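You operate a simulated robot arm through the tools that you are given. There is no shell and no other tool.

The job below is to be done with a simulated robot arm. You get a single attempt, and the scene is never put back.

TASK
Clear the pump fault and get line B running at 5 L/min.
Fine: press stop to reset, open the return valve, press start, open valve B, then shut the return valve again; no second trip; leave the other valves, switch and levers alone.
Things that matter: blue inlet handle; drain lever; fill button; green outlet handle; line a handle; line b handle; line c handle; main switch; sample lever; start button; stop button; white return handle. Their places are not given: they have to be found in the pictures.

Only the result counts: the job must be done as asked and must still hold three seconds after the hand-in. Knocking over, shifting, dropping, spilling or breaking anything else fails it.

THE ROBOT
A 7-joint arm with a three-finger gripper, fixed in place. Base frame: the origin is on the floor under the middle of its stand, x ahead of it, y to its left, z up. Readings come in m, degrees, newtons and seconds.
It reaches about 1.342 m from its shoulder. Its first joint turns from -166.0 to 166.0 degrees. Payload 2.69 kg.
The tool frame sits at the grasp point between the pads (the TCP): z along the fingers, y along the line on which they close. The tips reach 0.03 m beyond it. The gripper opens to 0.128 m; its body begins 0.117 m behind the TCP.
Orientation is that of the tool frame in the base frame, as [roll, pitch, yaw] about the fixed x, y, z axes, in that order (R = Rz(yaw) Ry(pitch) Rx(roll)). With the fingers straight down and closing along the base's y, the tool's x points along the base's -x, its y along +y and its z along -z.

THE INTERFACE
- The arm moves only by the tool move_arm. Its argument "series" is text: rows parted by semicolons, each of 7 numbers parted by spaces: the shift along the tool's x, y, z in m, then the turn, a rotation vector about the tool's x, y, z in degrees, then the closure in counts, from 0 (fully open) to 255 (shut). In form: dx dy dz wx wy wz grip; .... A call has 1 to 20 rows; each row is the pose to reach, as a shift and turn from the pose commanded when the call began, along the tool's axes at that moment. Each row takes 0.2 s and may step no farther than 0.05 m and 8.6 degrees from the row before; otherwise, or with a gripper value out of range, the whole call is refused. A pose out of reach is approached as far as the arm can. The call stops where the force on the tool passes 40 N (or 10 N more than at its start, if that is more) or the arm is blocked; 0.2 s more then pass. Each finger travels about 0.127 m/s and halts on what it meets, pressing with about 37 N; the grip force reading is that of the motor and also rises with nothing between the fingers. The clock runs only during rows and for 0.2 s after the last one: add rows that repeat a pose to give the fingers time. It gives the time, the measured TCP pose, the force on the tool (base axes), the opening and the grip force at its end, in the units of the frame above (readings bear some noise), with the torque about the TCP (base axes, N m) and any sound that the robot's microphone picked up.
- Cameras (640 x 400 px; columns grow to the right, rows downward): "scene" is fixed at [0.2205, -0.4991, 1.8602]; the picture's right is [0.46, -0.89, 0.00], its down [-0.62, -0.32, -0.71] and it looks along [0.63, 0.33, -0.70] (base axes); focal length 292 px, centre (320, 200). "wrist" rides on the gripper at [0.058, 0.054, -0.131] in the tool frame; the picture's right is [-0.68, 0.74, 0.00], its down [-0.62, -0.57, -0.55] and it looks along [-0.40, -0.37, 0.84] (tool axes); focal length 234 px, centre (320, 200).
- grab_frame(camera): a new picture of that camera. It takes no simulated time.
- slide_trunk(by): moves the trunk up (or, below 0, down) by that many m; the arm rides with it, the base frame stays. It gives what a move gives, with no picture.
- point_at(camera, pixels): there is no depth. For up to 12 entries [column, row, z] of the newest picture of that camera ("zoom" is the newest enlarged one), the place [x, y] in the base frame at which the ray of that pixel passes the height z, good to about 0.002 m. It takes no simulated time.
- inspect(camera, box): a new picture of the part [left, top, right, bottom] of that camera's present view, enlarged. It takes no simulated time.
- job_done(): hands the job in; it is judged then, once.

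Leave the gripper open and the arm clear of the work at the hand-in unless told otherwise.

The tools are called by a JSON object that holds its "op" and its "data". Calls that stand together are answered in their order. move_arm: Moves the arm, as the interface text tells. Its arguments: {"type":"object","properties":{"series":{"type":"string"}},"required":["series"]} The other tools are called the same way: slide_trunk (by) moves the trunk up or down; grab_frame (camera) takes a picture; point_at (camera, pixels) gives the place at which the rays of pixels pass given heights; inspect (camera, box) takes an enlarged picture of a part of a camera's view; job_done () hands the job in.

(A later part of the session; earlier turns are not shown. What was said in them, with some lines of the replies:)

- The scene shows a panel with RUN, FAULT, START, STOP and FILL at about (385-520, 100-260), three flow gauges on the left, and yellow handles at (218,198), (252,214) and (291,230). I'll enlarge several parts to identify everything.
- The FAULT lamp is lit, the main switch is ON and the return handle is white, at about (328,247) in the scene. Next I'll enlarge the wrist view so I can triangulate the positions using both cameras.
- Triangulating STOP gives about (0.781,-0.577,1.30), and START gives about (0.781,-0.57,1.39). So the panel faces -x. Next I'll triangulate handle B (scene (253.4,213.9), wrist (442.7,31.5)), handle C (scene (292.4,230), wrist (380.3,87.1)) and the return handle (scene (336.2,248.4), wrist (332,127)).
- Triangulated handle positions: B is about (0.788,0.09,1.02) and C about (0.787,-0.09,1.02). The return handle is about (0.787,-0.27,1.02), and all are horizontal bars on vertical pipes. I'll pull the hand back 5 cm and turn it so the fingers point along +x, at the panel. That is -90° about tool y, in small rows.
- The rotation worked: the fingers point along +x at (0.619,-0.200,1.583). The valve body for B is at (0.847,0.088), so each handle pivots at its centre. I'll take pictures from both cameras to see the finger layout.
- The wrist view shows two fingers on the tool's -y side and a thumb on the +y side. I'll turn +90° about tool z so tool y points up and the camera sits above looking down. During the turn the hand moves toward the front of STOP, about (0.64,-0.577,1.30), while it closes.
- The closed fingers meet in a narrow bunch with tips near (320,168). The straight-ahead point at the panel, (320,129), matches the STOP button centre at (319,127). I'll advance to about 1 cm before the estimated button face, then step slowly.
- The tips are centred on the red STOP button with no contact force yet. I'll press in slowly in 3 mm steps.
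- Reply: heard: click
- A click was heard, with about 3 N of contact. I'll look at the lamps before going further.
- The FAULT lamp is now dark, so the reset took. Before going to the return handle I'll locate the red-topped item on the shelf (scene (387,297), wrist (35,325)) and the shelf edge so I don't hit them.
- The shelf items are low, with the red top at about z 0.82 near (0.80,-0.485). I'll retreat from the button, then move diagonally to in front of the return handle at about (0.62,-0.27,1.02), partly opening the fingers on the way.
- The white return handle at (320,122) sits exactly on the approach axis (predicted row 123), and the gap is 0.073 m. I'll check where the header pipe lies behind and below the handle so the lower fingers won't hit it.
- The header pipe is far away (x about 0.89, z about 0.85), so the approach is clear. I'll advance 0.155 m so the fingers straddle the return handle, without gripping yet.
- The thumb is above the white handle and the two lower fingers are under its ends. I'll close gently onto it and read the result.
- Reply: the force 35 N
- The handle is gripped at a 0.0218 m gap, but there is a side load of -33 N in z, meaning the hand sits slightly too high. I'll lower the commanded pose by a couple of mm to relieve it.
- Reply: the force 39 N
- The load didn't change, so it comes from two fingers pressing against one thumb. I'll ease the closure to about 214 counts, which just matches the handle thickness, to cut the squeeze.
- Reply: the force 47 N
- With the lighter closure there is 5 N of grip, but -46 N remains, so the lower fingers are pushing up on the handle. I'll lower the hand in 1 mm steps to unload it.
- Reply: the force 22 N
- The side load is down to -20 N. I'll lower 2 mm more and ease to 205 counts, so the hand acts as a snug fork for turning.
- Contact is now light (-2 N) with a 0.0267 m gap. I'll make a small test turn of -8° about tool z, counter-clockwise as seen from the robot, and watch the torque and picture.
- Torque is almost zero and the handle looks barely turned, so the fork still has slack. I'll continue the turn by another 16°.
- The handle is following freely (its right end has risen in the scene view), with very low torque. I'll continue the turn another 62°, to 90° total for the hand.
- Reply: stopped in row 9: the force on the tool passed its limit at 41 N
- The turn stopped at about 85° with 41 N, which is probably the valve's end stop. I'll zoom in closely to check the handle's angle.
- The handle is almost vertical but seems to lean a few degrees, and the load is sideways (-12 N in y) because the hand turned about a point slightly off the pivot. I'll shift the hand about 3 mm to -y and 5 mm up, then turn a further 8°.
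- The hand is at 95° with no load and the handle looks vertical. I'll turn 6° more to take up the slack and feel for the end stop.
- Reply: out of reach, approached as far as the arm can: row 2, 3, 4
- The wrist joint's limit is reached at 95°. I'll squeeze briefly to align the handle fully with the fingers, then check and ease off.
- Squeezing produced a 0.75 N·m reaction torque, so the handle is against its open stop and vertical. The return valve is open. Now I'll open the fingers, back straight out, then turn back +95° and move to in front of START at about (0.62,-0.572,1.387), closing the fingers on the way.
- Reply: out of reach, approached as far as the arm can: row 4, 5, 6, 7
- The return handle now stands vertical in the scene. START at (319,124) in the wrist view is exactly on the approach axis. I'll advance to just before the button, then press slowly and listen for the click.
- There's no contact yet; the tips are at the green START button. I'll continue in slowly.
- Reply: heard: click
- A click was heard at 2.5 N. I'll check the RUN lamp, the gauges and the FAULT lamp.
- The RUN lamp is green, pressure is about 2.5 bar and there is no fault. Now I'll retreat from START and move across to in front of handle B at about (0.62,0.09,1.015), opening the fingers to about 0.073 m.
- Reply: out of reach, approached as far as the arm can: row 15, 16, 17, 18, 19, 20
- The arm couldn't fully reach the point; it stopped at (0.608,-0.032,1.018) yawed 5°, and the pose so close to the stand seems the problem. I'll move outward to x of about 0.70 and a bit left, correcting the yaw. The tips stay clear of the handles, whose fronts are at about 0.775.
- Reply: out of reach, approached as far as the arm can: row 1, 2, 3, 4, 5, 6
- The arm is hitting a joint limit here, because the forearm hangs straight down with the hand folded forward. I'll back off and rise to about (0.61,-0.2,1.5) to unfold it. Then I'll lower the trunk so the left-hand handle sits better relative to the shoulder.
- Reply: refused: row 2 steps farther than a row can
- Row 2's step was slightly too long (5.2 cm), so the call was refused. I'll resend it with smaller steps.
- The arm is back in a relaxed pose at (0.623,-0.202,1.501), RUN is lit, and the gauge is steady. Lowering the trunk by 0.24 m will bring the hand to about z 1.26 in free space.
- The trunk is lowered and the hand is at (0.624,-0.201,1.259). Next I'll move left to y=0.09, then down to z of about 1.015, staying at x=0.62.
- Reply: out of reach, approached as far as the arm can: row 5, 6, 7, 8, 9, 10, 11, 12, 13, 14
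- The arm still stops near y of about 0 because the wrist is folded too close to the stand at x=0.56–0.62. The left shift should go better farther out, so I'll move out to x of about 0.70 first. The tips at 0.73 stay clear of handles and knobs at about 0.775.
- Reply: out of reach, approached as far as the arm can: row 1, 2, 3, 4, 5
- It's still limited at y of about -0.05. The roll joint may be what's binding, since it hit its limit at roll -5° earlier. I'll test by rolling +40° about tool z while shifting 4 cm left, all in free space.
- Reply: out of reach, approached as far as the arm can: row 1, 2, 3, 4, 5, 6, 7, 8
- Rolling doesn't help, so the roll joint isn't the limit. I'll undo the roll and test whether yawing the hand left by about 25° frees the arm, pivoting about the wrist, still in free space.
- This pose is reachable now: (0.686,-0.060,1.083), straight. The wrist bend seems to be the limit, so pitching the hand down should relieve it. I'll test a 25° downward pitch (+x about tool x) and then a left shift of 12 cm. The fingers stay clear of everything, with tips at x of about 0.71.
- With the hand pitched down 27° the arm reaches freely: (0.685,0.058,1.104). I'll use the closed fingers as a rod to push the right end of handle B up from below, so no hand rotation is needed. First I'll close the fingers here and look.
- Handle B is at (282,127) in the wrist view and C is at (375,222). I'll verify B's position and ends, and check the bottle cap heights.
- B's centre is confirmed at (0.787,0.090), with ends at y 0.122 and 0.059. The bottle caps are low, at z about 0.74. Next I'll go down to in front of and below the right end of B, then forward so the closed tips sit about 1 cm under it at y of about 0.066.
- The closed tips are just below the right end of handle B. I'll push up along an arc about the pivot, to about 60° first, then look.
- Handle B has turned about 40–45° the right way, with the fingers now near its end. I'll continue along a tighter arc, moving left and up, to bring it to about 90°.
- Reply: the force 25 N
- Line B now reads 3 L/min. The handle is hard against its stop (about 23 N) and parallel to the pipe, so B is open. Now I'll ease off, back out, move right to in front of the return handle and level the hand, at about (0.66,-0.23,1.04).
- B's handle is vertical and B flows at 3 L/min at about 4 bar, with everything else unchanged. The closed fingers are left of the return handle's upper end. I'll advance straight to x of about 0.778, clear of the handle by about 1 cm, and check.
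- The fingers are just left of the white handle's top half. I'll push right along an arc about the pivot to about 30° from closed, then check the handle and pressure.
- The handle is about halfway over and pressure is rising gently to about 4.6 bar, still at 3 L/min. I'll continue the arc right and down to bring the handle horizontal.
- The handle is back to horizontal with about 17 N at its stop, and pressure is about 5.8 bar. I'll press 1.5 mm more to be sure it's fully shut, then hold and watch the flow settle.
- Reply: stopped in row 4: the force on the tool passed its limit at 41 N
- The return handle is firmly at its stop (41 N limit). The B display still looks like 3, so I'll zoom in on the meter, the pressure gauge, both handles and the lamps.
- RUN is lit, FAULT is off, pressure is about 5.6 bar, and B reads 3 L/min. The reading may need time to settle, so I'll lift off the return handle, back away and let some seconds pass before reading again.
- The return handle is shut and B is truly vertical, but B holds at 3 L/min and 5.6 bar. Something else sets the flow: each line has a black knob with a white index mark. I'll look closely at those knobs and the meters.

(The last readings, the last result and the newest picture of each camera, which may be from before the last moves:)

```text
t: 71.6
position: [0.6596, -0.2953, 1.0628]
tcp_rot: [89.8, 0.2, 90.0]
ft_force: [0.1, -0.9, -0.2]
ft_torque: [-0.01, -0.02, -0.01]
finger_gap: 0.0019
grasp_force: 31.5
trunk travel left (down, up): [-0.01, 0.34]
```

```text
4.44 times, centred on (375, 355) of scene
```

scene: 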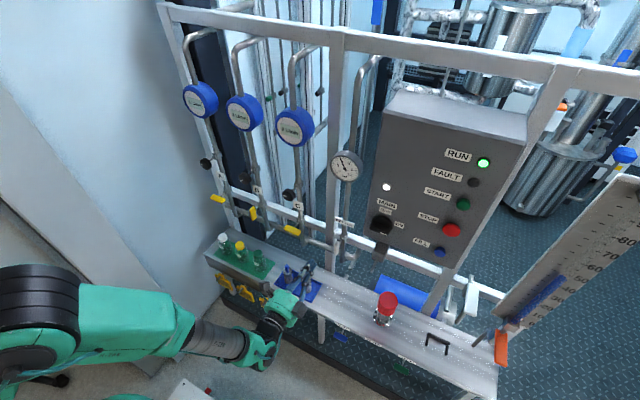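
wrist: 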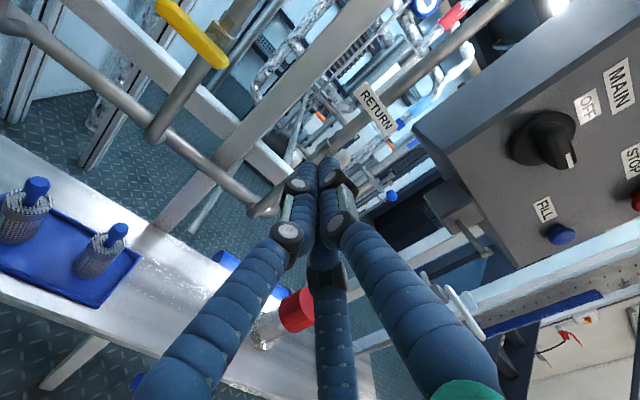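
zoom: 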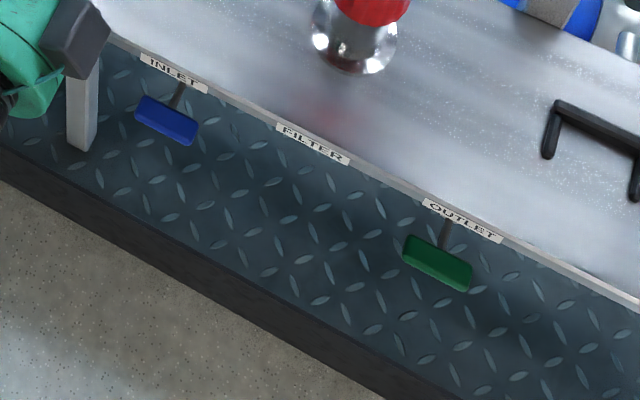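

Knob B's white index points about 34° below "left", while A's and C's point straight left. So these are per-line throttle knobs, and B's may set the 3 L/min. Before touching anything, I'll let more time pass while moving the hand, pitched slightly, to in front of knob B at about (0.68,0.09,1.2), and then re-read the flow.

{"op": "move_arm", "data": {"series": "0.03 0.014 0.002 6 0 0 255; 0.068 0.028 0.004 12 0 0 255; 0.106 0.042 0.006 18 0 0 255; 0.145 0.056 0.008 20 0 0 255; 0.184 0.07 0.01 20 0 0 255; 0.223 0.084 0.012 20 0 0 255; 0.262 0.097 0.014 20 0 0 255; 0.3 0.11 0.016 20 0 0 255; 0.34 0.124 0.018 20 0 0 255; 0.385 0.137 0.02 20 0 0 220; 0.385 0.137 0.02 20 0 0 160; 0.385 0.137 0.02 20 0 0 120; 0.385 0.137 0.02 20 0 0 120; 0.385 0.137 0.02 20 0 0 120"}}

{"op": "grab_frame", "data": {"camera": "wrist"}}

{"op": "grab_frame", "data": {"camera": "scene"}}

{"op": "inspect", "data": {"camera": "scene", "box": [180, 70, 360, 200]}}

```text
t: 74.6
position: [0.6791, 0.0893, 1.1982]
tcp_rot: [109.9, 0.2, 90.1]
ft_force: [0.2, 0.7, -0.4]
ft_torque: [-0.02, -0.01, 0.01]
finger_gap: 0.0677
grasp_force: 0.0
trunk travel left (down, up): [-0.01, 0.34]
```

```text
taken
```

wrist: 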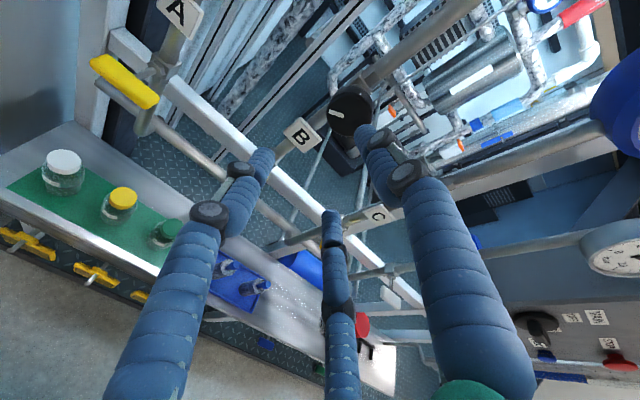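

```text
taken
```

scene: 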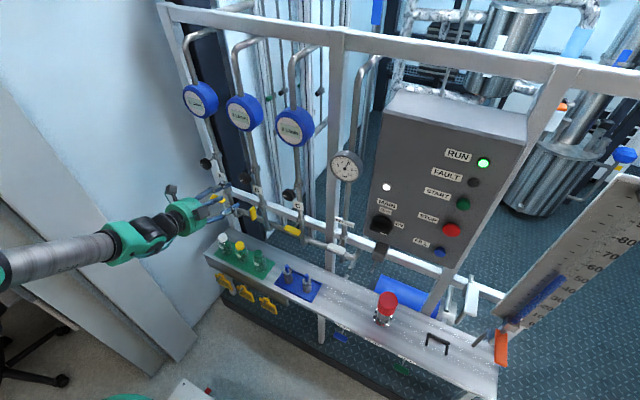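

```text
3.08 times, centred on (270, 135) of scene
```

zoom: 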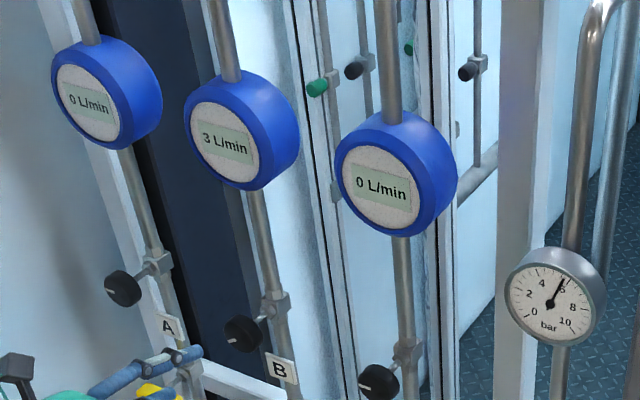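

The flow is still 3 L/min after 7 s, so it's steady. Knob B is at (348,110) in the wrist view, and I'll triangulate it with the scene pixel (244,180).

{"op": "point_at", "data": {"camera": "wrist", "pixels": [[349, 110, 1.16], [349, 110, 1.18], [349, 110, 1.2], [349, 110, 1.22], [349, 110, 1.24]]}}

{"op": "inspect", "data": {"camera": "scene", "box": [225, 160, 275, 195]}}

{"op": "point_at", "data": {"camera": "zoom", "pixels": [[245, 222, 1.16], [245, 222, 1.18], [245, 222, 1.2], [245, 222, 1.22], [245, 222, 1.24]]}}

{"op": "inspect", "data": {"camera": "wrist", "box": [290, 60, 410, 160]}}

```text
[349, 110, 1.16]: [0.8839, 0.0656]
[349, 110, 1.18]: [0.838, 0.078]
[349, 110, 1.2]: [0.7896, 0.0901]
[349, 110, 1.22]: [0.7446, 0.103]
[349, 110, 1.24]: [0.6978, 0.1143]
```

```text
11.43 times, centred on (250, 178) of scene
```

zoom: 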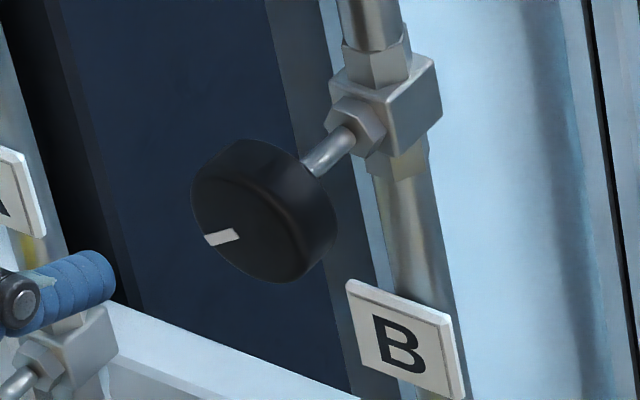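

```text
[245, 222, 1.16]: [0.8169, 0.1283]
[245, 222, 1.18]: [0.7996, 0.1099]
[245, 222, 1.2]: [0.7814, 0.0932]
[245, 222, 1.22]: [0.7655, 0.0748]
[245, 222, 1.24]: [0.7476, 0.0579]
```

```text
4.00 times, centred on (350, 110) of wrist
```

zoom: 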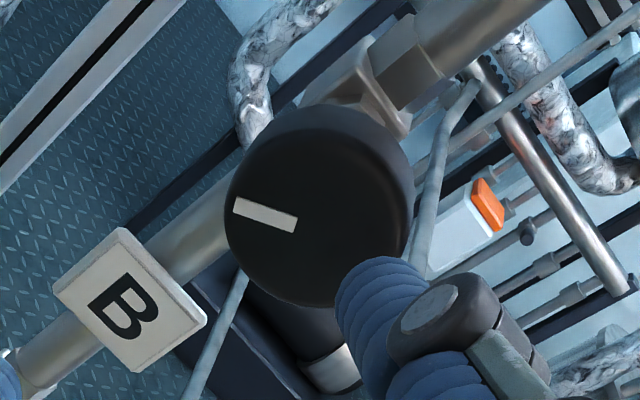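

Knob B's face is centred at about (0.783,0.090,1.200) and is roughly 48 mm across. I'll level the hand in front of it to see if the straight pose is reachable here, opening slightly more.

{"op": "move_arm", "data": {"series": "0 0 0 -5 0 0 100; 0 0 0 -10 0 0 95; 0 0 0 -15 0 0 95; 0 0 0 -20 0 0 95; 0 0 0 -20 0 0 95"}}

{"op": "grab_frame", "data": {"camera": "wrist"}}

```text
t: 75.8
position: [0.6776, 0.0911, 1.1978]
tcp_rot: [89.7, 0.2, 90.1]
ft_force: [-0.4, -0.1, -1.0]
ft_torque: [0.02, -0.03, -0.02]
finger_gap: 0.08
grasp_force: 0.0
trunk travel left (down, up): [-0.01, 0.34]
```

```text
taken
```

wrist: 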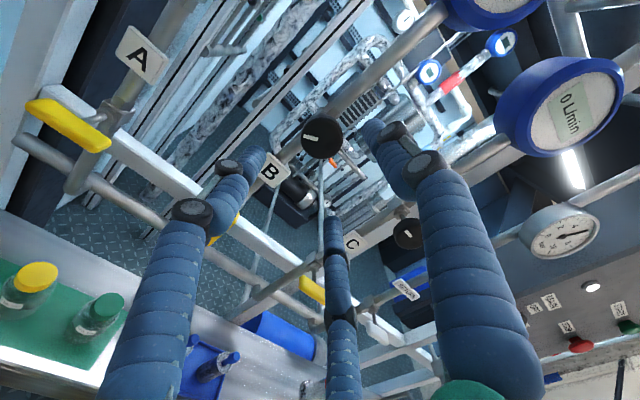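

The straight pose works here, and the knob at (322,137) is on the approach axis (predicted (320,139)). Its index sits about 34° counter-clockwise from the closed-looking A and C knobs, so opening is likely further counter-clockwise. I'll advance so the open fingers surround the knob.

{"op": "move_arm", "data": {"series": "-0.001 -0.001 0.035 0 0 0 95; -0.001 -0.001 0.065 0 0 0 95; -0.001 -0.001 0.085 0 0 0 95; -0.001 -0.001 0.095 0 0 0 95; -0.001 -0.001 0.099 0 0 0 95; -0.001 -0.001 0.099 0 0 0 95"}}

{"op": "inspect", "data": {"camera": "wrist", "box": [220, 60, 420, 240]}}

{"op": "inspect", "data": {"camera": "scene", "box": [210, 140, 290, 200]}}

```text
t: 77.2
position: [0.7753, 0.0914, 1.1986]
tcp_rot: [89.8, 0.1, 90.2]
ft_force: [0.5, 0.0, 0.1]
ft_torque: [0.02, -0.04, -0.02]
finger_gap: 0.0803
grasp_force: 0.0
trunk travel left (down, up): [-0.01, 0.34]
```

```text
2.22 times, centred on (320, 150) of wrist
```

zoom: 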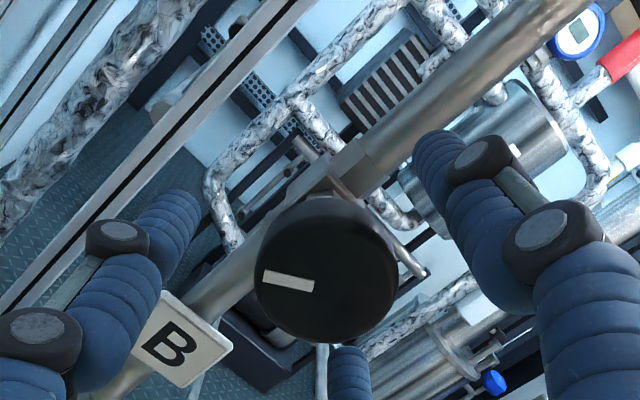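

```text
6.67 times, centred on (250, 170) of scene
```

zoom: 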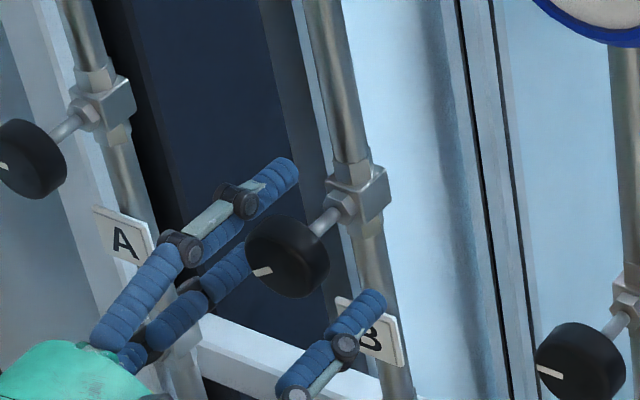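

The knob is centred between the fingers. I'll close gradually until there is light contact.

{"op": "move_arm", "data": {"series": "0 0 0 0 0 0 130; 0 0 0 0 0 0 145; 0 0 0 0 0 0 155; 0 0 0 0 0 0 160; 0 0 0 0 0 0 160"}}

{"op": "inspect", "data": {"camera": "wrist", "box": [220, 60, 420, 240]}}

```text
t: 78.4
position: [0.7762, 0.0911, 1.1992]
tcp_rot: [89.8, 0.2, 90.0]
ft_force: [-0.2, 0.3, 0.0]
ft_torque: [0.03, -0.01, 0.0]
finger_gap: 0.0479
grasp_force: 0.1
trunk travel left (down, up): [-0.01, 0.34]
```

```text
2.22 times, centred on (320, 150) of wrist
```

zoom: 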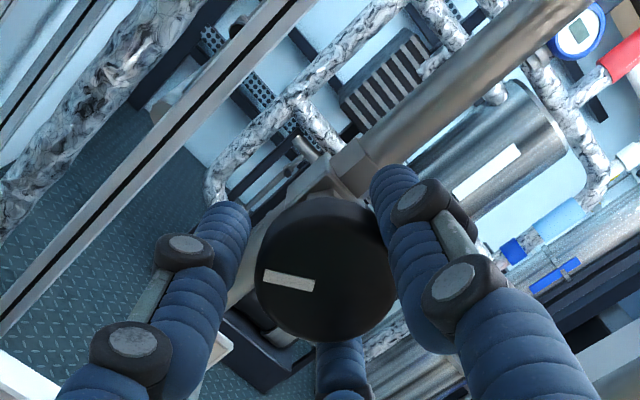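

No contact yet at a 0.048 m gap. I'll close a little further in small steps.

{"op": "move_arm", "data": {"series": "0 0 0 0 0 0 165; 0 0 0 0 0 0 170; 0 0 0 0 0 0 173; 0 0 0 0 0 0 173"}}

```text
t: 79.4
position: [0.7764, 0.0905, 1.2006]
tcp_rot: [89.7, 0.2, 90.1]
ft_force: [3.7, -9.1, 10.4]
ft_torque: [-0.03, -0.34, -0.61]
finger_gap: 0.0427
grasp_force: 45.0
trunk travel left (down, up): [-0.01, 0.34]
```

The knob is gripped (0.043 m gap) with modest side forces. I'll turn a small test of -8°, counter-clockwise as seen from the robot, and read the meter and pressure.

{"op": "move_arm", "data": {"series": "0 0 0 0 0 -2 173; 0 0 0 0 0 -4 173; 0 0 0 0 0 -6 173; 0 0 0 0 0 -8 173; 0 0 0 0 0 -8 173"}}

{"op": "inspect", "data": {"camera": "wrist", "box": [220, 60, 420, 240]}}

{"op": "inspect", "data": {"camera": "scene", "box": [180, 70, 360, 200]}}

{"op": "inspect", "data": {"camera": "scene", "box": [325, 145, 370, 185]}}

```text
t: 80.6
position: [0.7765, 0.0914, 1.1997]
tcp_rot: [89.7, 8.2, 90.0]
ft_force: [9.8, -8.4, 21.8]
ft_torque: [0.03, -0.68, -0.14]
finger_gap: 0.043
grasp_force: 45.1
trunk travel left (down, up): [-0.01, 0.34]
```

```text
2.22 times, centred on (320, 150) of wrist
```

zoom: 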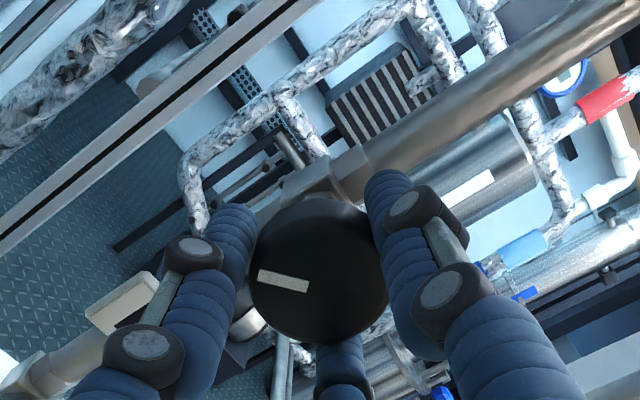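

```text
3.08 times, centred on (270, 135) of scene
```

zoom: 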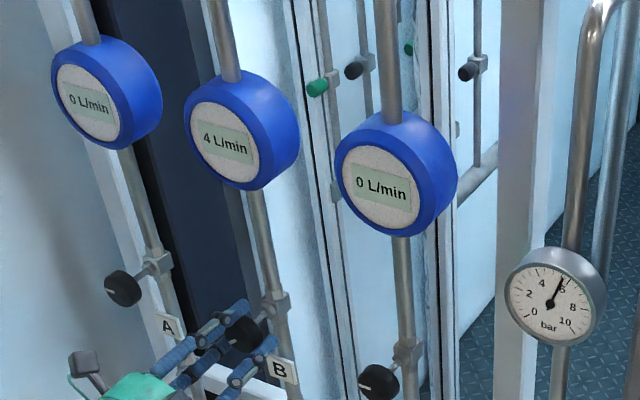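

```text
10.00 times, centred on (348, 165) of scene
```

zoom: 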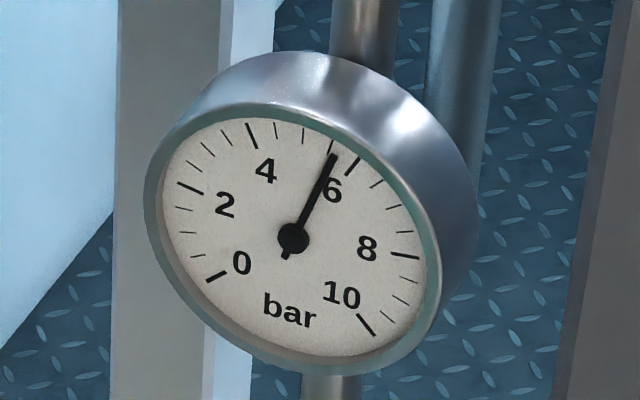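

The meter went to 4 L/min, so knob B is the line's throttle and counter-clockwise opens it. If 34° gave 3 and it's linear, 5 L/min is near 57°, or about 15° more. I'll turn 10° further first and read.

{"op": "move_arm", "data": {"series": "0 0 0 0 0 -2.5 173; 0 0 0 0 0 -5 173; 0 0 0 0 0 -7.5 173; 0 0 0 0 0 -10 173; 0 0 0 0 0 -10 173"}}

{"op": "inspect", "data": {"camera": "scene", "box": [180, 70, 360, 200]}}

{"op": "inspect", "data": {"camera": "wrist", "box": [220, 60, 420, 240]}}

```text
t: 81.8
position: [0.7763, 0.0897, 1.1986]
tcp_rot: [89.6, 18.2, 90.0]
ft_force: [8.8, -9.1, 30.6]
ft_torque: [0.03, -0.46, -0.31]
finger_gap: 0.0425
grasp_force: 44.5
trunk travel left (down, up): [-0.01, 0.34]
```

```text
3.08 times, centred on (270, 135) of scene
```

zoom: 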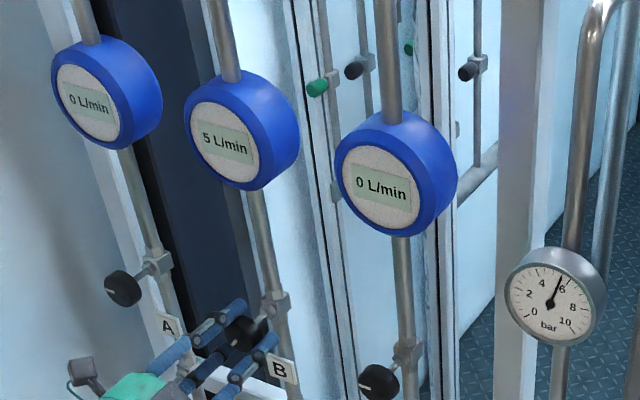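

```text
2.22 times, centred on (320, 150) of wrist
```

zoom: 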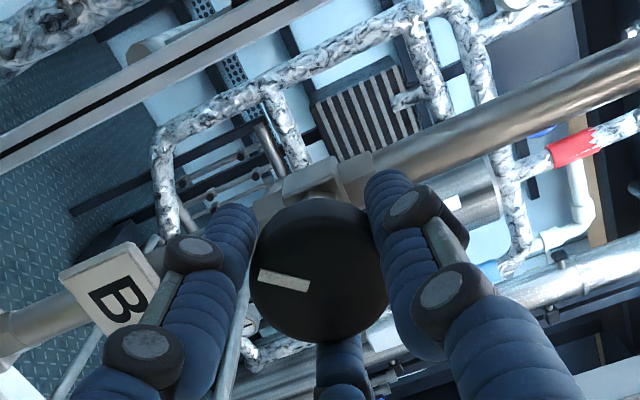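

B now reads 5 L/min. It has probably just crossed 4.5, so to sit mid-range (near 57°) I'll turn about 4.5° more. I'll also raise the hand 1.5 mm to relieve the 30 N vertical load.

{"op": "move_arm", "data": {"series": "-0.0003 0.0008 0 0 0 0 173; -0.0005 0.0014 0 0 0 -1.5 173; -0.0005 0.0014 0 0 0 -3 173; -0.0005 0.0014 0 0 0 -4.5 173; -0.0005 0.0014 0 0 0 -4.5 173"}}

{"op": "inspect", "data": {"camera": "scene", "box": [180, 70, 360, 200]}}

{"op": "inspect", "data": {"camera": "wrist", "box": [220, 60, 420, 240]}}

```text
t: 83.0
position: [0.7766, 0.0902, 1.1997]
tcp_rot: [89.8, 22.7, 90.0]
ft_force: [7.7, -5.7, 24.8]
ft_torque: [0.02, -0.31, 0.05]
finger_gap: 0.043
grasp_force: 44.7
trunk travel left (down, up): [-0.01, 0.34]
```

```text
3.08 times, centred on (270, 135) of scene
```

zoom: 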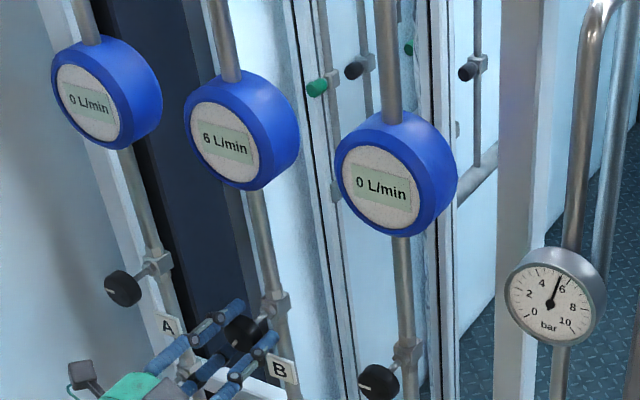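

```text
2.22 times, centred on (320, 150) of wrist
```

zoom: 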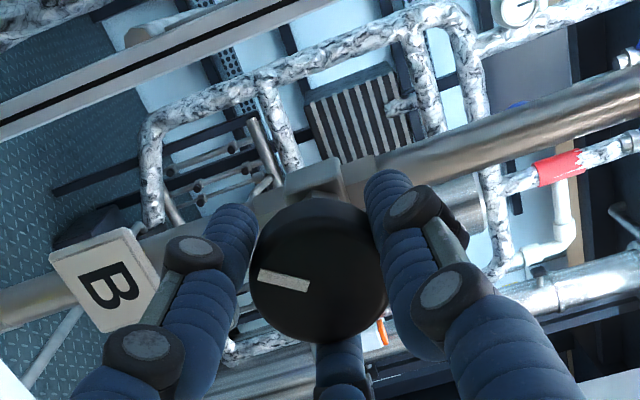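

It now reads 6, so the scale is steeper than I thought. I'll bracket the "5" band, turning back 2.5° first.

{"op": "move_arm", "data": {"series": "0 0 0 0 0 1.25 173; 0 0 0 0 0 2.5 173; 0 0 0 0 0 2.5 173; 0 0 0 0 0 2.5 173"}}

{"op": "inspect", "data": {"camera": "scene", "box": [228, 95, 264, 130]}}

```text
t: 84.0
position: [0.7765, 0.0905, 1.2003]
tcp_rot: [89.7, 20.2, 90.0]
ft_force: [14.1, -7.3, 24.0]
ft_torque: [0.03, -0.42, -0.2]
finger_gap: 0.043
grasp_force: 45.1
trunk travel left (down, up): [-0.01, 0.34]
```

```text
11.43 times, centred on (246, 112) of scene
```

zoom: 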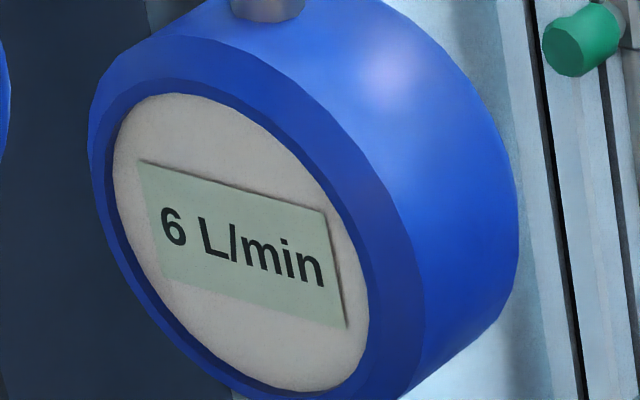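

It still reads 6 at 20.2°. I'll go back another 2°.

{"op": "move_arm", "data": {"series": "0 0 0 0 0 1 173; 0 0 0 0 0 2 173; 0 0 0 0 0 2 173"}}

{"op": "inspect", "data": {"camera": "scene", "box": [228, 95, 264, 130]}}

```text
t: 84.8
position: [0.7761, 0.0888, 1.1996]
tcp_rot: [89.7, 18.3, 90.1]
ft_force: [14.2, -6.0, 24.5]
ft_torque: [0.03, -0.47, -0.08]
finger_gap: 0.0427
grasp_force: 44.8
trunk travel left (down, up): [-0.01, 0.34]
```

```text
11.43 times, centred on (246, 112) of scene
```

zoom: 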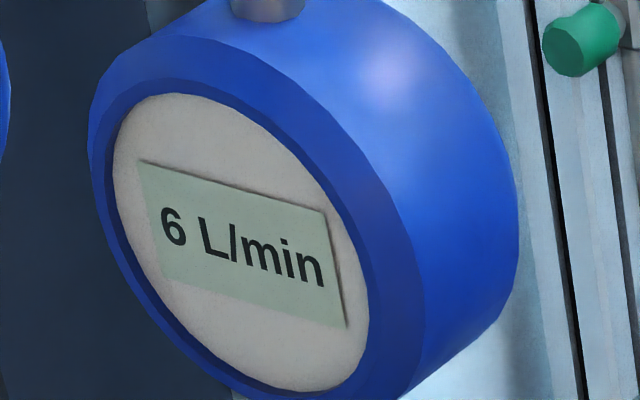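

Earlier 18.2° showed 5 and now 18.3° shows 6, so the meter lags or there's some slack. I'll hold still for 2 s and read again.

{"op": "move_arm", "data": {"series": "0 0 0 0 0 0 173; 0 0 0 0 0 0 173; 0 0 0 0 0 0 173; 0 0 0 0 0 0 173; 0 0 0 0 0 0 173; 0 0 0 0 0 0 173; 0 0 0 0 0 0 173; 0 0 0 0 0 0 173; 0 0 0 0 0 0 173; 0 0 0 0 0 0 173"}}

{"op": "inspect", "data": {"camera": "scene", "box": [228, 95, 264, 130]}}

{"op": "inspect", "data": {"camera": "wrist", "box": [220, 60, 420, 240]}}

```text
t: 87.0
position: [0.7763, 0.0903, 1.199]
tcp_rot: [89.7, 18.3, 90.1]
ft_force: [13.9, -5.0, 25.9]
ft_torque: [-0.02, -0.46, -0.07]
finger_gap: 0.0428
grasp_force: 44.8
trunk travel left (down, up): [-0.01, 0.34]
```

```text
11.43 times, centred on (246, 112) of scene
```

zoom: 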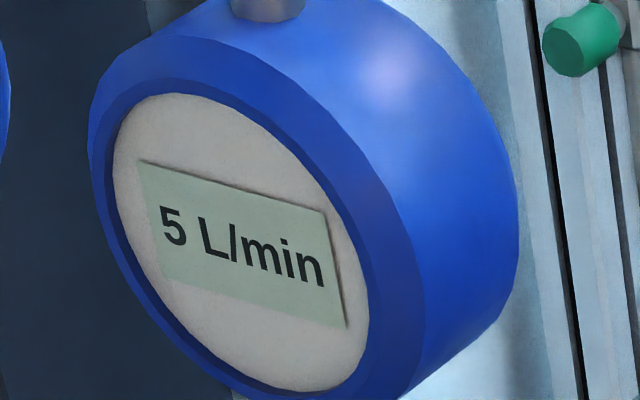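

```text
2.22 times, centred on (320, 150) of wrist
```

zoom: 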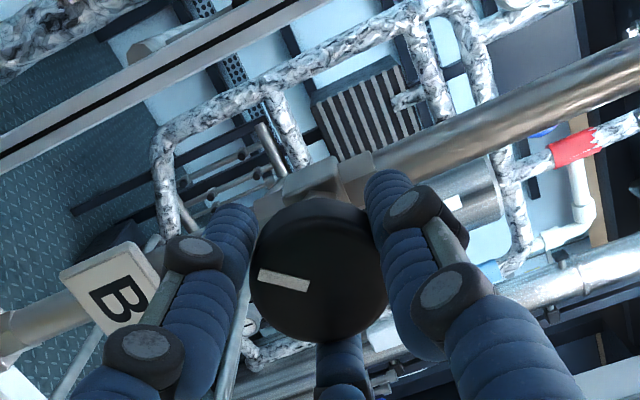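

After settling it reads 5, so the meter lags by a second or two. To find the band edges properly I'll step back 3° at a time, waiting about 3 s each time.

{"op": "move_arm", "data": {"series": "0 0 0 0 0 1.5 173; 0 0 0 0 0 3 173; 0 0 0 0 0 3 173; 0 0 0 0 0 3 173; 0 0 0 0 0 3 173; 0 0 0 0 0 3 173; 0 0 0 0 0 3 173; 0 0 0 0 0 3 173; 0 0 0 0 0 3 173; 0 0 0 0 0 3 173; 0 0 0 0 0 3 173; 0 0 0 0 0 3 173; 0 0 0 0 0 3 173; 0 0 0 0 0 3 173; 0 0 0 0 0 3 173; 0 0 0 0 0 3 173; 0 0 0 0 0 3 173; 0 0 0 0 0 3 173; 0 0 0 0 0 3 173; 0 0 0 0 0 3 173"}}

{"op": "inspect", "data": {"camera": "scene", "box": [228, 95, 264, 130]}}

```text
t: 91.2
position: [0.777, 0.0902, 1.2001]
tcp_rot: [89.6, 15.2, 90.0]
ft_force: [17.7, 1.7, 30.9]
ft_torque: [0.01, -0.56, 0.05]
finger_gap: 0.0423
grasp_force: 45.3
trunk travel left (down, up): [-0.01, 0.34]
```

```text
11.43 times, centred on (246, 112) of scene
```

zoom: 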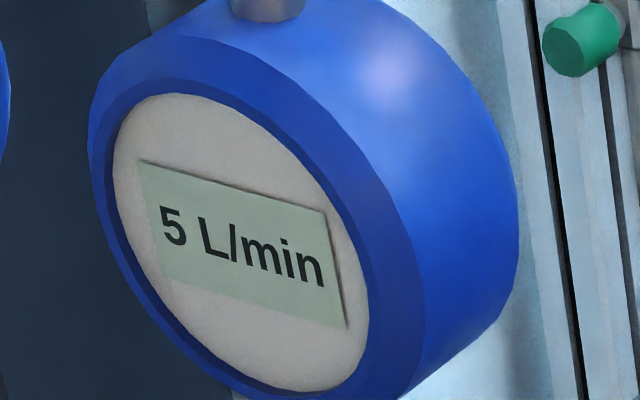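

At 15.2° it's still 5 after settling. I'll step back another 3° with a 3 s wait, nudging the hand up and forward 1–1.5 mm to relieve the load.

{"op": "move_arm", "data": {"series": "-0.0002 0.0008 0.0005 0 0 1 173; -0.0004 0.0014 0.001 0 0 2 173; -0.0004 0.0014 0.001 0 0 3 173; -0.0004 0.0014 0.001 0 0 3 173; -0.0004 0.0014 0.001 0 0 3 173; -0.0004 0.0014 0.001 0 0 3 173; -0.0004 0.0014 0.001 0 0 3 173; -0.0004 0.0014 0.001 0 0 3 173; -0.0004 0.0014 0.001 0 0 3 173; -0.0004 0.0014 0.001 0 0 3 173; -0.0004 0.0014 0.001 0 0 3 173; -0.0004 0.0014 0.001 0 0 3 173; -0.0004 0.0014 0.001 0 0 3 173; -0.0004 0.0014 0.001 0 0 3 173; -0.0004 0.0014 0.001 0 0 3 173; -0.0004 0.0014 0.001 0 0 3 173; -0.0004 0.0014 0.001 0 0 3 173; -0.0004 0.0014 0.001 0 0 3 173"}}

{"op": "inspect", "data": {"camera": "scene", "box": [228, 95, 264, 130]}}

```text
t: 95.0
position: [0.7769, 0.0898, 1.2001]
tcp_rot: [90.0, 12.2, 90.1]
ft_force: [-27.9, -6.5, -14.5]
ft_torque: [-0.03, 0.39, -0.25]
finger_gap: 0.0428
grasp_force: 45.5
trunk travel left (down, up): [-0.01, 0.34]
```

```text
11.43 times, centred on (246, 112) of scene
```

zoom: 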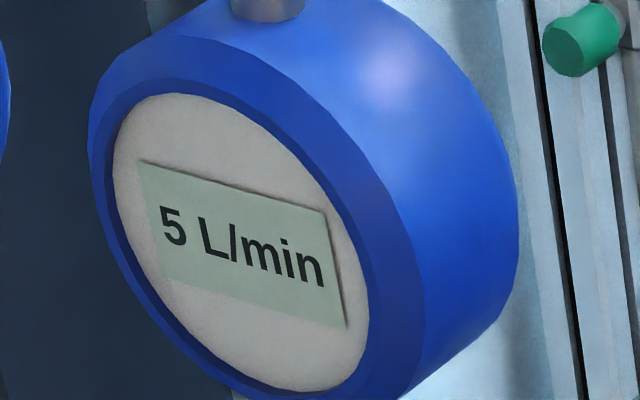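

It's still 5 at 12.2°. I'll step back another 3°, easing the load slightly the other way, and wait.

{"op": "move_arm", "data": {"series": "0 -0.0003 -0.0004 0 0 1 173; 0 -0.0005 -0.0007 0 0 2 173; 0 -0.0005 -0.0007 0 0 3 173; 0 -0.0005 -0.0007 0 0 3 173; 0 -0.0005 -0.0007 0 0 3 173; 0 -0.0005 -0.0007 0 0 3 173; 0 -0.0005 -0.0007 0 0 3 173; 0 -0.0005 -0.0007 0 0 3 173; 0 -0.0005 -0.0007 0 0 3 173; 0 -0.0005 -0.0007 0 0 3 173; 0 -0.0005 -0.0007 0 0 3 173; 0 -0.0005 -0.0007 0 0 3 173; 0 -0.0005 -0.0007 0 0 3 173; 0 -0.0005 -0.0007 0 0 3 173; 0 -0.0005 -0.0007 0 0 3 173; 0 -0.0005 -0.0007 0 0 3 173; 0 -0.0005 -0.0007 0 0 3 173; 0 -0.0005 -0.0007 0 0 3 173"}}

{"op": "inspect", "data": {"camera": "scene", "box": [228, 95, 264, 130]}}

```text
t: 98.8
position: [0.7766, 0.0909, 1.2006]
tcp_rot: [89.8, 9.3, 90.1]
ft_force: [-8.3, 0.6, -2.7]
ft_torque: [-0.01, 0.01, 0.02]
finger_gap: 0.0425
grasp_force: 44.9
trunk travel left (down, up): [-0.01, 0.34]
```

```text
11.43 times, centred on (246, 112) of scene
```

zoom: 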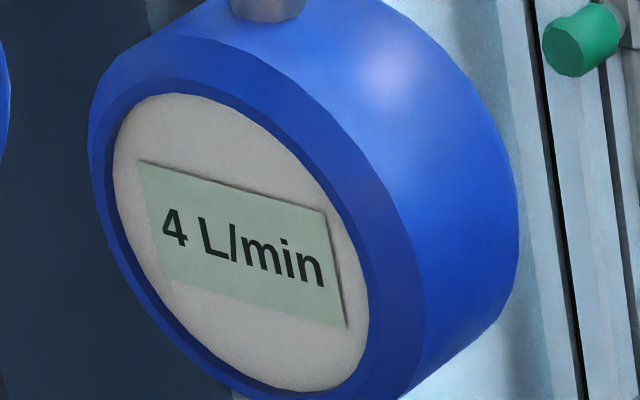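

4 at 9.3°, 5 at 12.2–18.3°, and 6 above that: the middle of the "5" band is about 15.5°. I'll turn to there (-6.2° from here), wait, and confirm.

{"op": "move_arm", "data": {"series": "0 0 -0.0003 0 0 -2 173; 0 0 -0.0003 0 0 -4 173; 0 0 -0.0003 0 0 -6.2 173; 0 0 -0.0003 0 0 -6.2 173; 0 0 -0.0003 0 0 -6.2 173; 0 0 -0.0003 0 0 -6.2 173; 0 0 -0.0003 0 0 -6.2 173; 0 0 -0.0003 0 0 -6.2 173; 0 0 -0.0003 0 0 -6.2 173; 0 0 -0.0003 0 0 -6.2 173; 0 0 -0.0003 0 0 -6.2 173; 0 0 -0.0003 0 0 -6.2 173; 0 0 -0.0003 0 0 -6.2 173; 0 0 -0.0003 0 0 -6.2 173; 0 0 -0.0003 0 0 -6.2 173; 0 0 -0.0003 0 0 -6.2 173; 0 0 -0.0003 0 0 -6.2 173; 0 0 -0.0003 0 0 -6.2 173"}}

{"op": "inspect", "data": {"camera": "scene", "box": [180, 70, 360, 200]}}

```text
t: 102.6
position: [0.777, 0.0898, 1.2009]
tcp_rot: [89.8, 15.4, 90.0]
ft_force: [-17.3, -6.8, -4.8]
ft_torque: [-0.02, 0.06, -0.19]
finger_gap: 0.0427
grasp_force: 44.8
trunk travel left (down, up): [-0.01, 0.34]
```

```text
3.08 times, centred on (270, 135) of scene
```

zoom: 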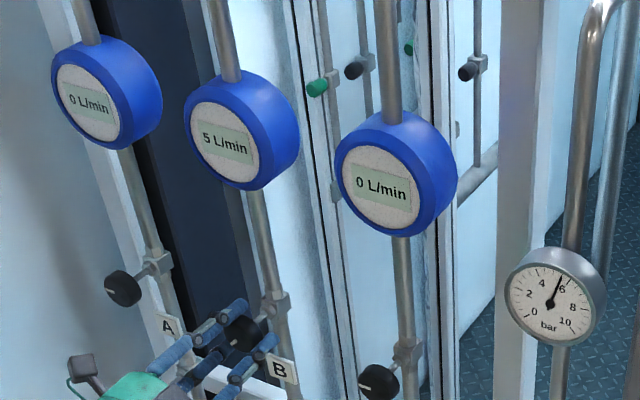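

B reads 5 L/min, steady. I'll open the fingers slowly to release the knob, then back straight out.

{"op": "move_arm", "data": {"series": "0 0 0 0 0 0 168; 0 0 0 0 0 0 160; 0 0 0 0 0 0 140; 0 0 0 0 0 0 115; 0 0 0 0 0 0 95; 0 0 0 0 0 0 95; 0 0 -0.03 0 0 0 95; 0 0 -0.065 0 0 0 95; 0 0 -0.1 0 0 0 95; 0 0 -0.1 0 0 0 95; 0 0 -0.1 0 0 0 95; 0 0 -0.1 0 0 0 95; 0 0 -0.1 0 0 0 95; 0 0 -0.1 0 0 0 95; 0 0 -0.1 0 0 0 95; 0 0 -0.1 0 0 0 95"}}

{"op": "inspect", "data": {"camera": "scene", "box": [180, 70, 360, 200]}}

{"op": "inspect", "data": {"camera": "wrist", "box": [220, 60, 420, 240]}}

{"op": "grab_frame", "data": {"camera": "scene"}}

```text
t: 106.0
position: [0.6768, 0.0901, 1.2005]
tcp_rot: [89.8, 15.4, 90.1]
ft_force: [0.2, 0.3, -0.8]
ft_torque: [-0.03, 0.02, 0.0]
finger_gap: 0.0804
grasp_force: 0.1
trunk travel left (down, up): [-0.01, 0.34]
```

```text
3.08 times, centred on (270, 135) of scene
```

zoom: 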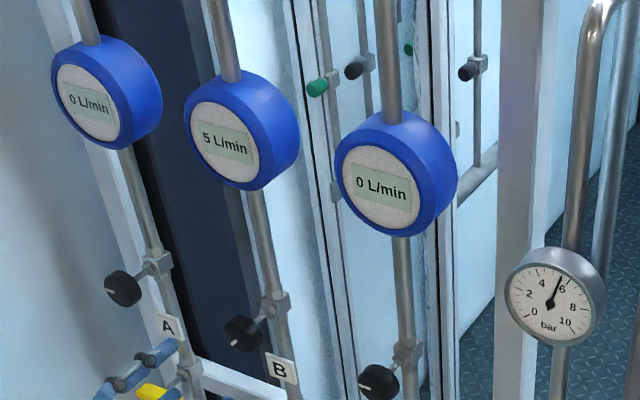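

```text
2.22 times, centred on (320, 150) of wrist
```

zoom: 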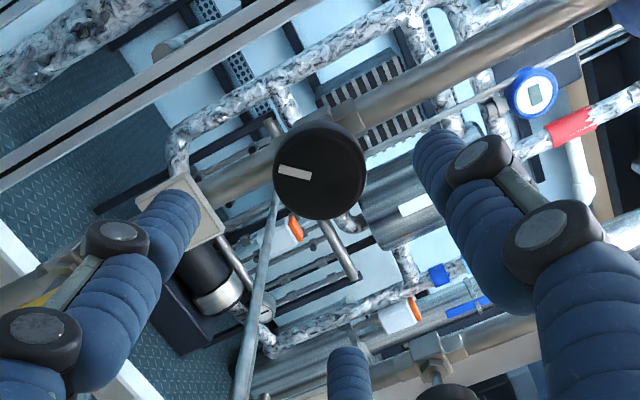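

```text
taken
```

scene: 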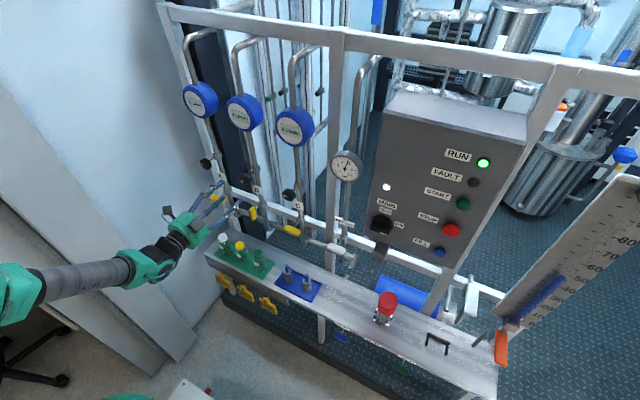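

B holds 5 L/min after release, RUN is green and there's no fault. I'll move the hand further back, clear of the rack, open the gripper fully, and do a last check.

{"op": "move_arm", "data": {"series": "0 0 -0.03 0 0 0 80; -0.0439 0.0086 -0.04 0 0 0 60; -0.0878 0.0173 -0.05 0 0 0 40; -0.1316 0.0259 -0.055 0 0 0 20; -0.1755 0.0346 -0.06 0 0 0 0; -0.2194 0.0432 -0.06 0 0 0 0; -0.2194 0.0432 -0.06 0 0 0 0; -0.2194 0.0432 -0.06 0 0 0 0; -0.2194 0.0432 -0.06 0 0 0 0; -0.2194 0.0432 -0.06 0 0 0 0; -0.2194 0.0432 -0.06 0 0 0 0; -0.2194 0.0432 -0.06 0 0 0 0"}}

{"op": "grab_frame", "data": {"camera": "scene"}}

{"op": "inspect", "data": {"camera": "scene", "box": [180, 70, 360, 200]}}

{"op": "inspect", "data": {"camera": "scene", "box": [200, 170, 370, 290]}}

{"op": "inspect", "data": {"camera": "scene", "box": [360, 130, 520, 270]}}

```text
t: 108.6
position: [0.6179, -0.1092, 1.2995]
tcp_rot: [89.8, 15.4, 89.9]
ft_force: [-0.2, 0.1, -0.6]
ft_torque: [0.01, 0.01, -0.01]
finger_gap: 0.1284
grasp_force: 0.0
trunk travel left (down, up): [-0.01, 0.34]
```

```text
taken
```

scene: 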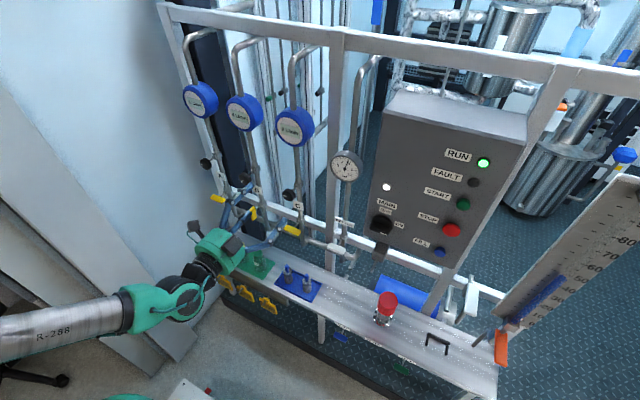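

```text
3.08 times, centred on (270, 135) of scene
```

zoom: 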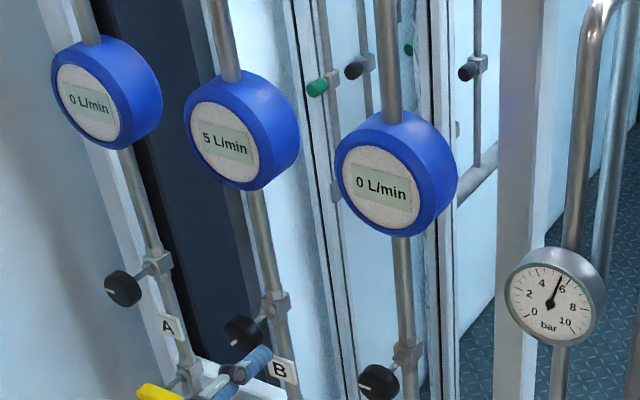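

```text
3.33 times, centred on (285, 230) of scene
```

zoom: 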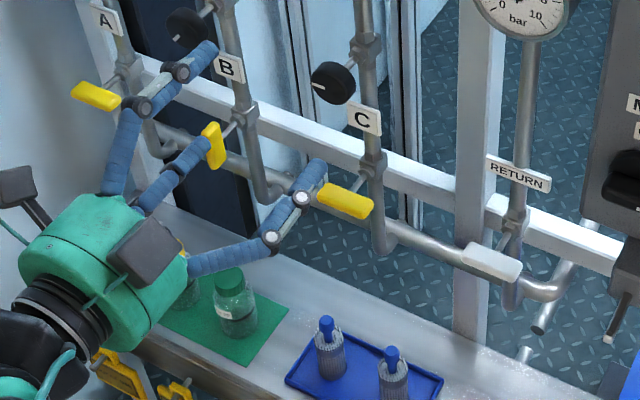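

```text
2.86 times, centred on (440, 200) of scene
```

zoom: 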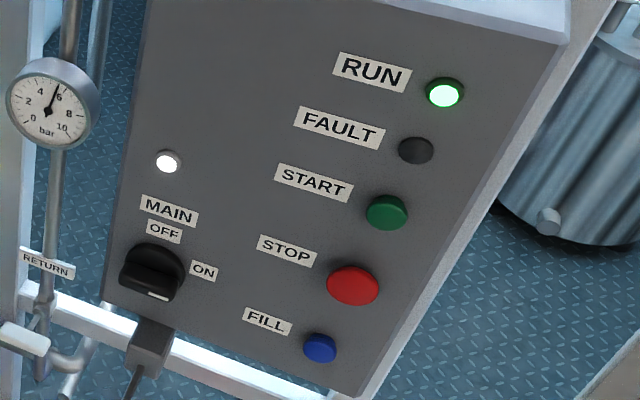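

Everything is in place:
- **Line B:** steady at 5 L/min, with its handle vertical.
- **Lines A and C:** 0 L/min, with their handles unchanged.
- **Return handle:** horizontal, shut.
- **Lamps and pressure:** RUN lit, FAULT dark, about 5.5 bar.
- **Arm:** gripper fully open at x of about 0.62, clear of the rack.

I'm handing in the job.

{"op": "job_done", "data": {}}

```text
The job is handed in.
```

The pump fault is cleared and line B is running steadily at 5 L/min, with no second trip. I have handed the job in, but no verdict came back.

- **Sequence:** I pressed stop (FAULT went out), opened the return valve, pressed start (RUN lit), opened valve B, then shut the return valve.
- **Extra step:** with B fully open and the return shut, line B settled at only 3 L/min. I turned the black throttle knob on line B about 15° counter-clockwise to bring it to 5. That knob was not in your list of steps or parts. While finding the setting, the flow briefly read 6.
- **Final state:** pressure is about 5.5 bar. Lines A and C read 0, and I did not touch their handles, the main switch, the fill button or the other levers. The gripper is open and clear of the rack. I lowered the trunk 0.24 m to reach valve B and left it there.
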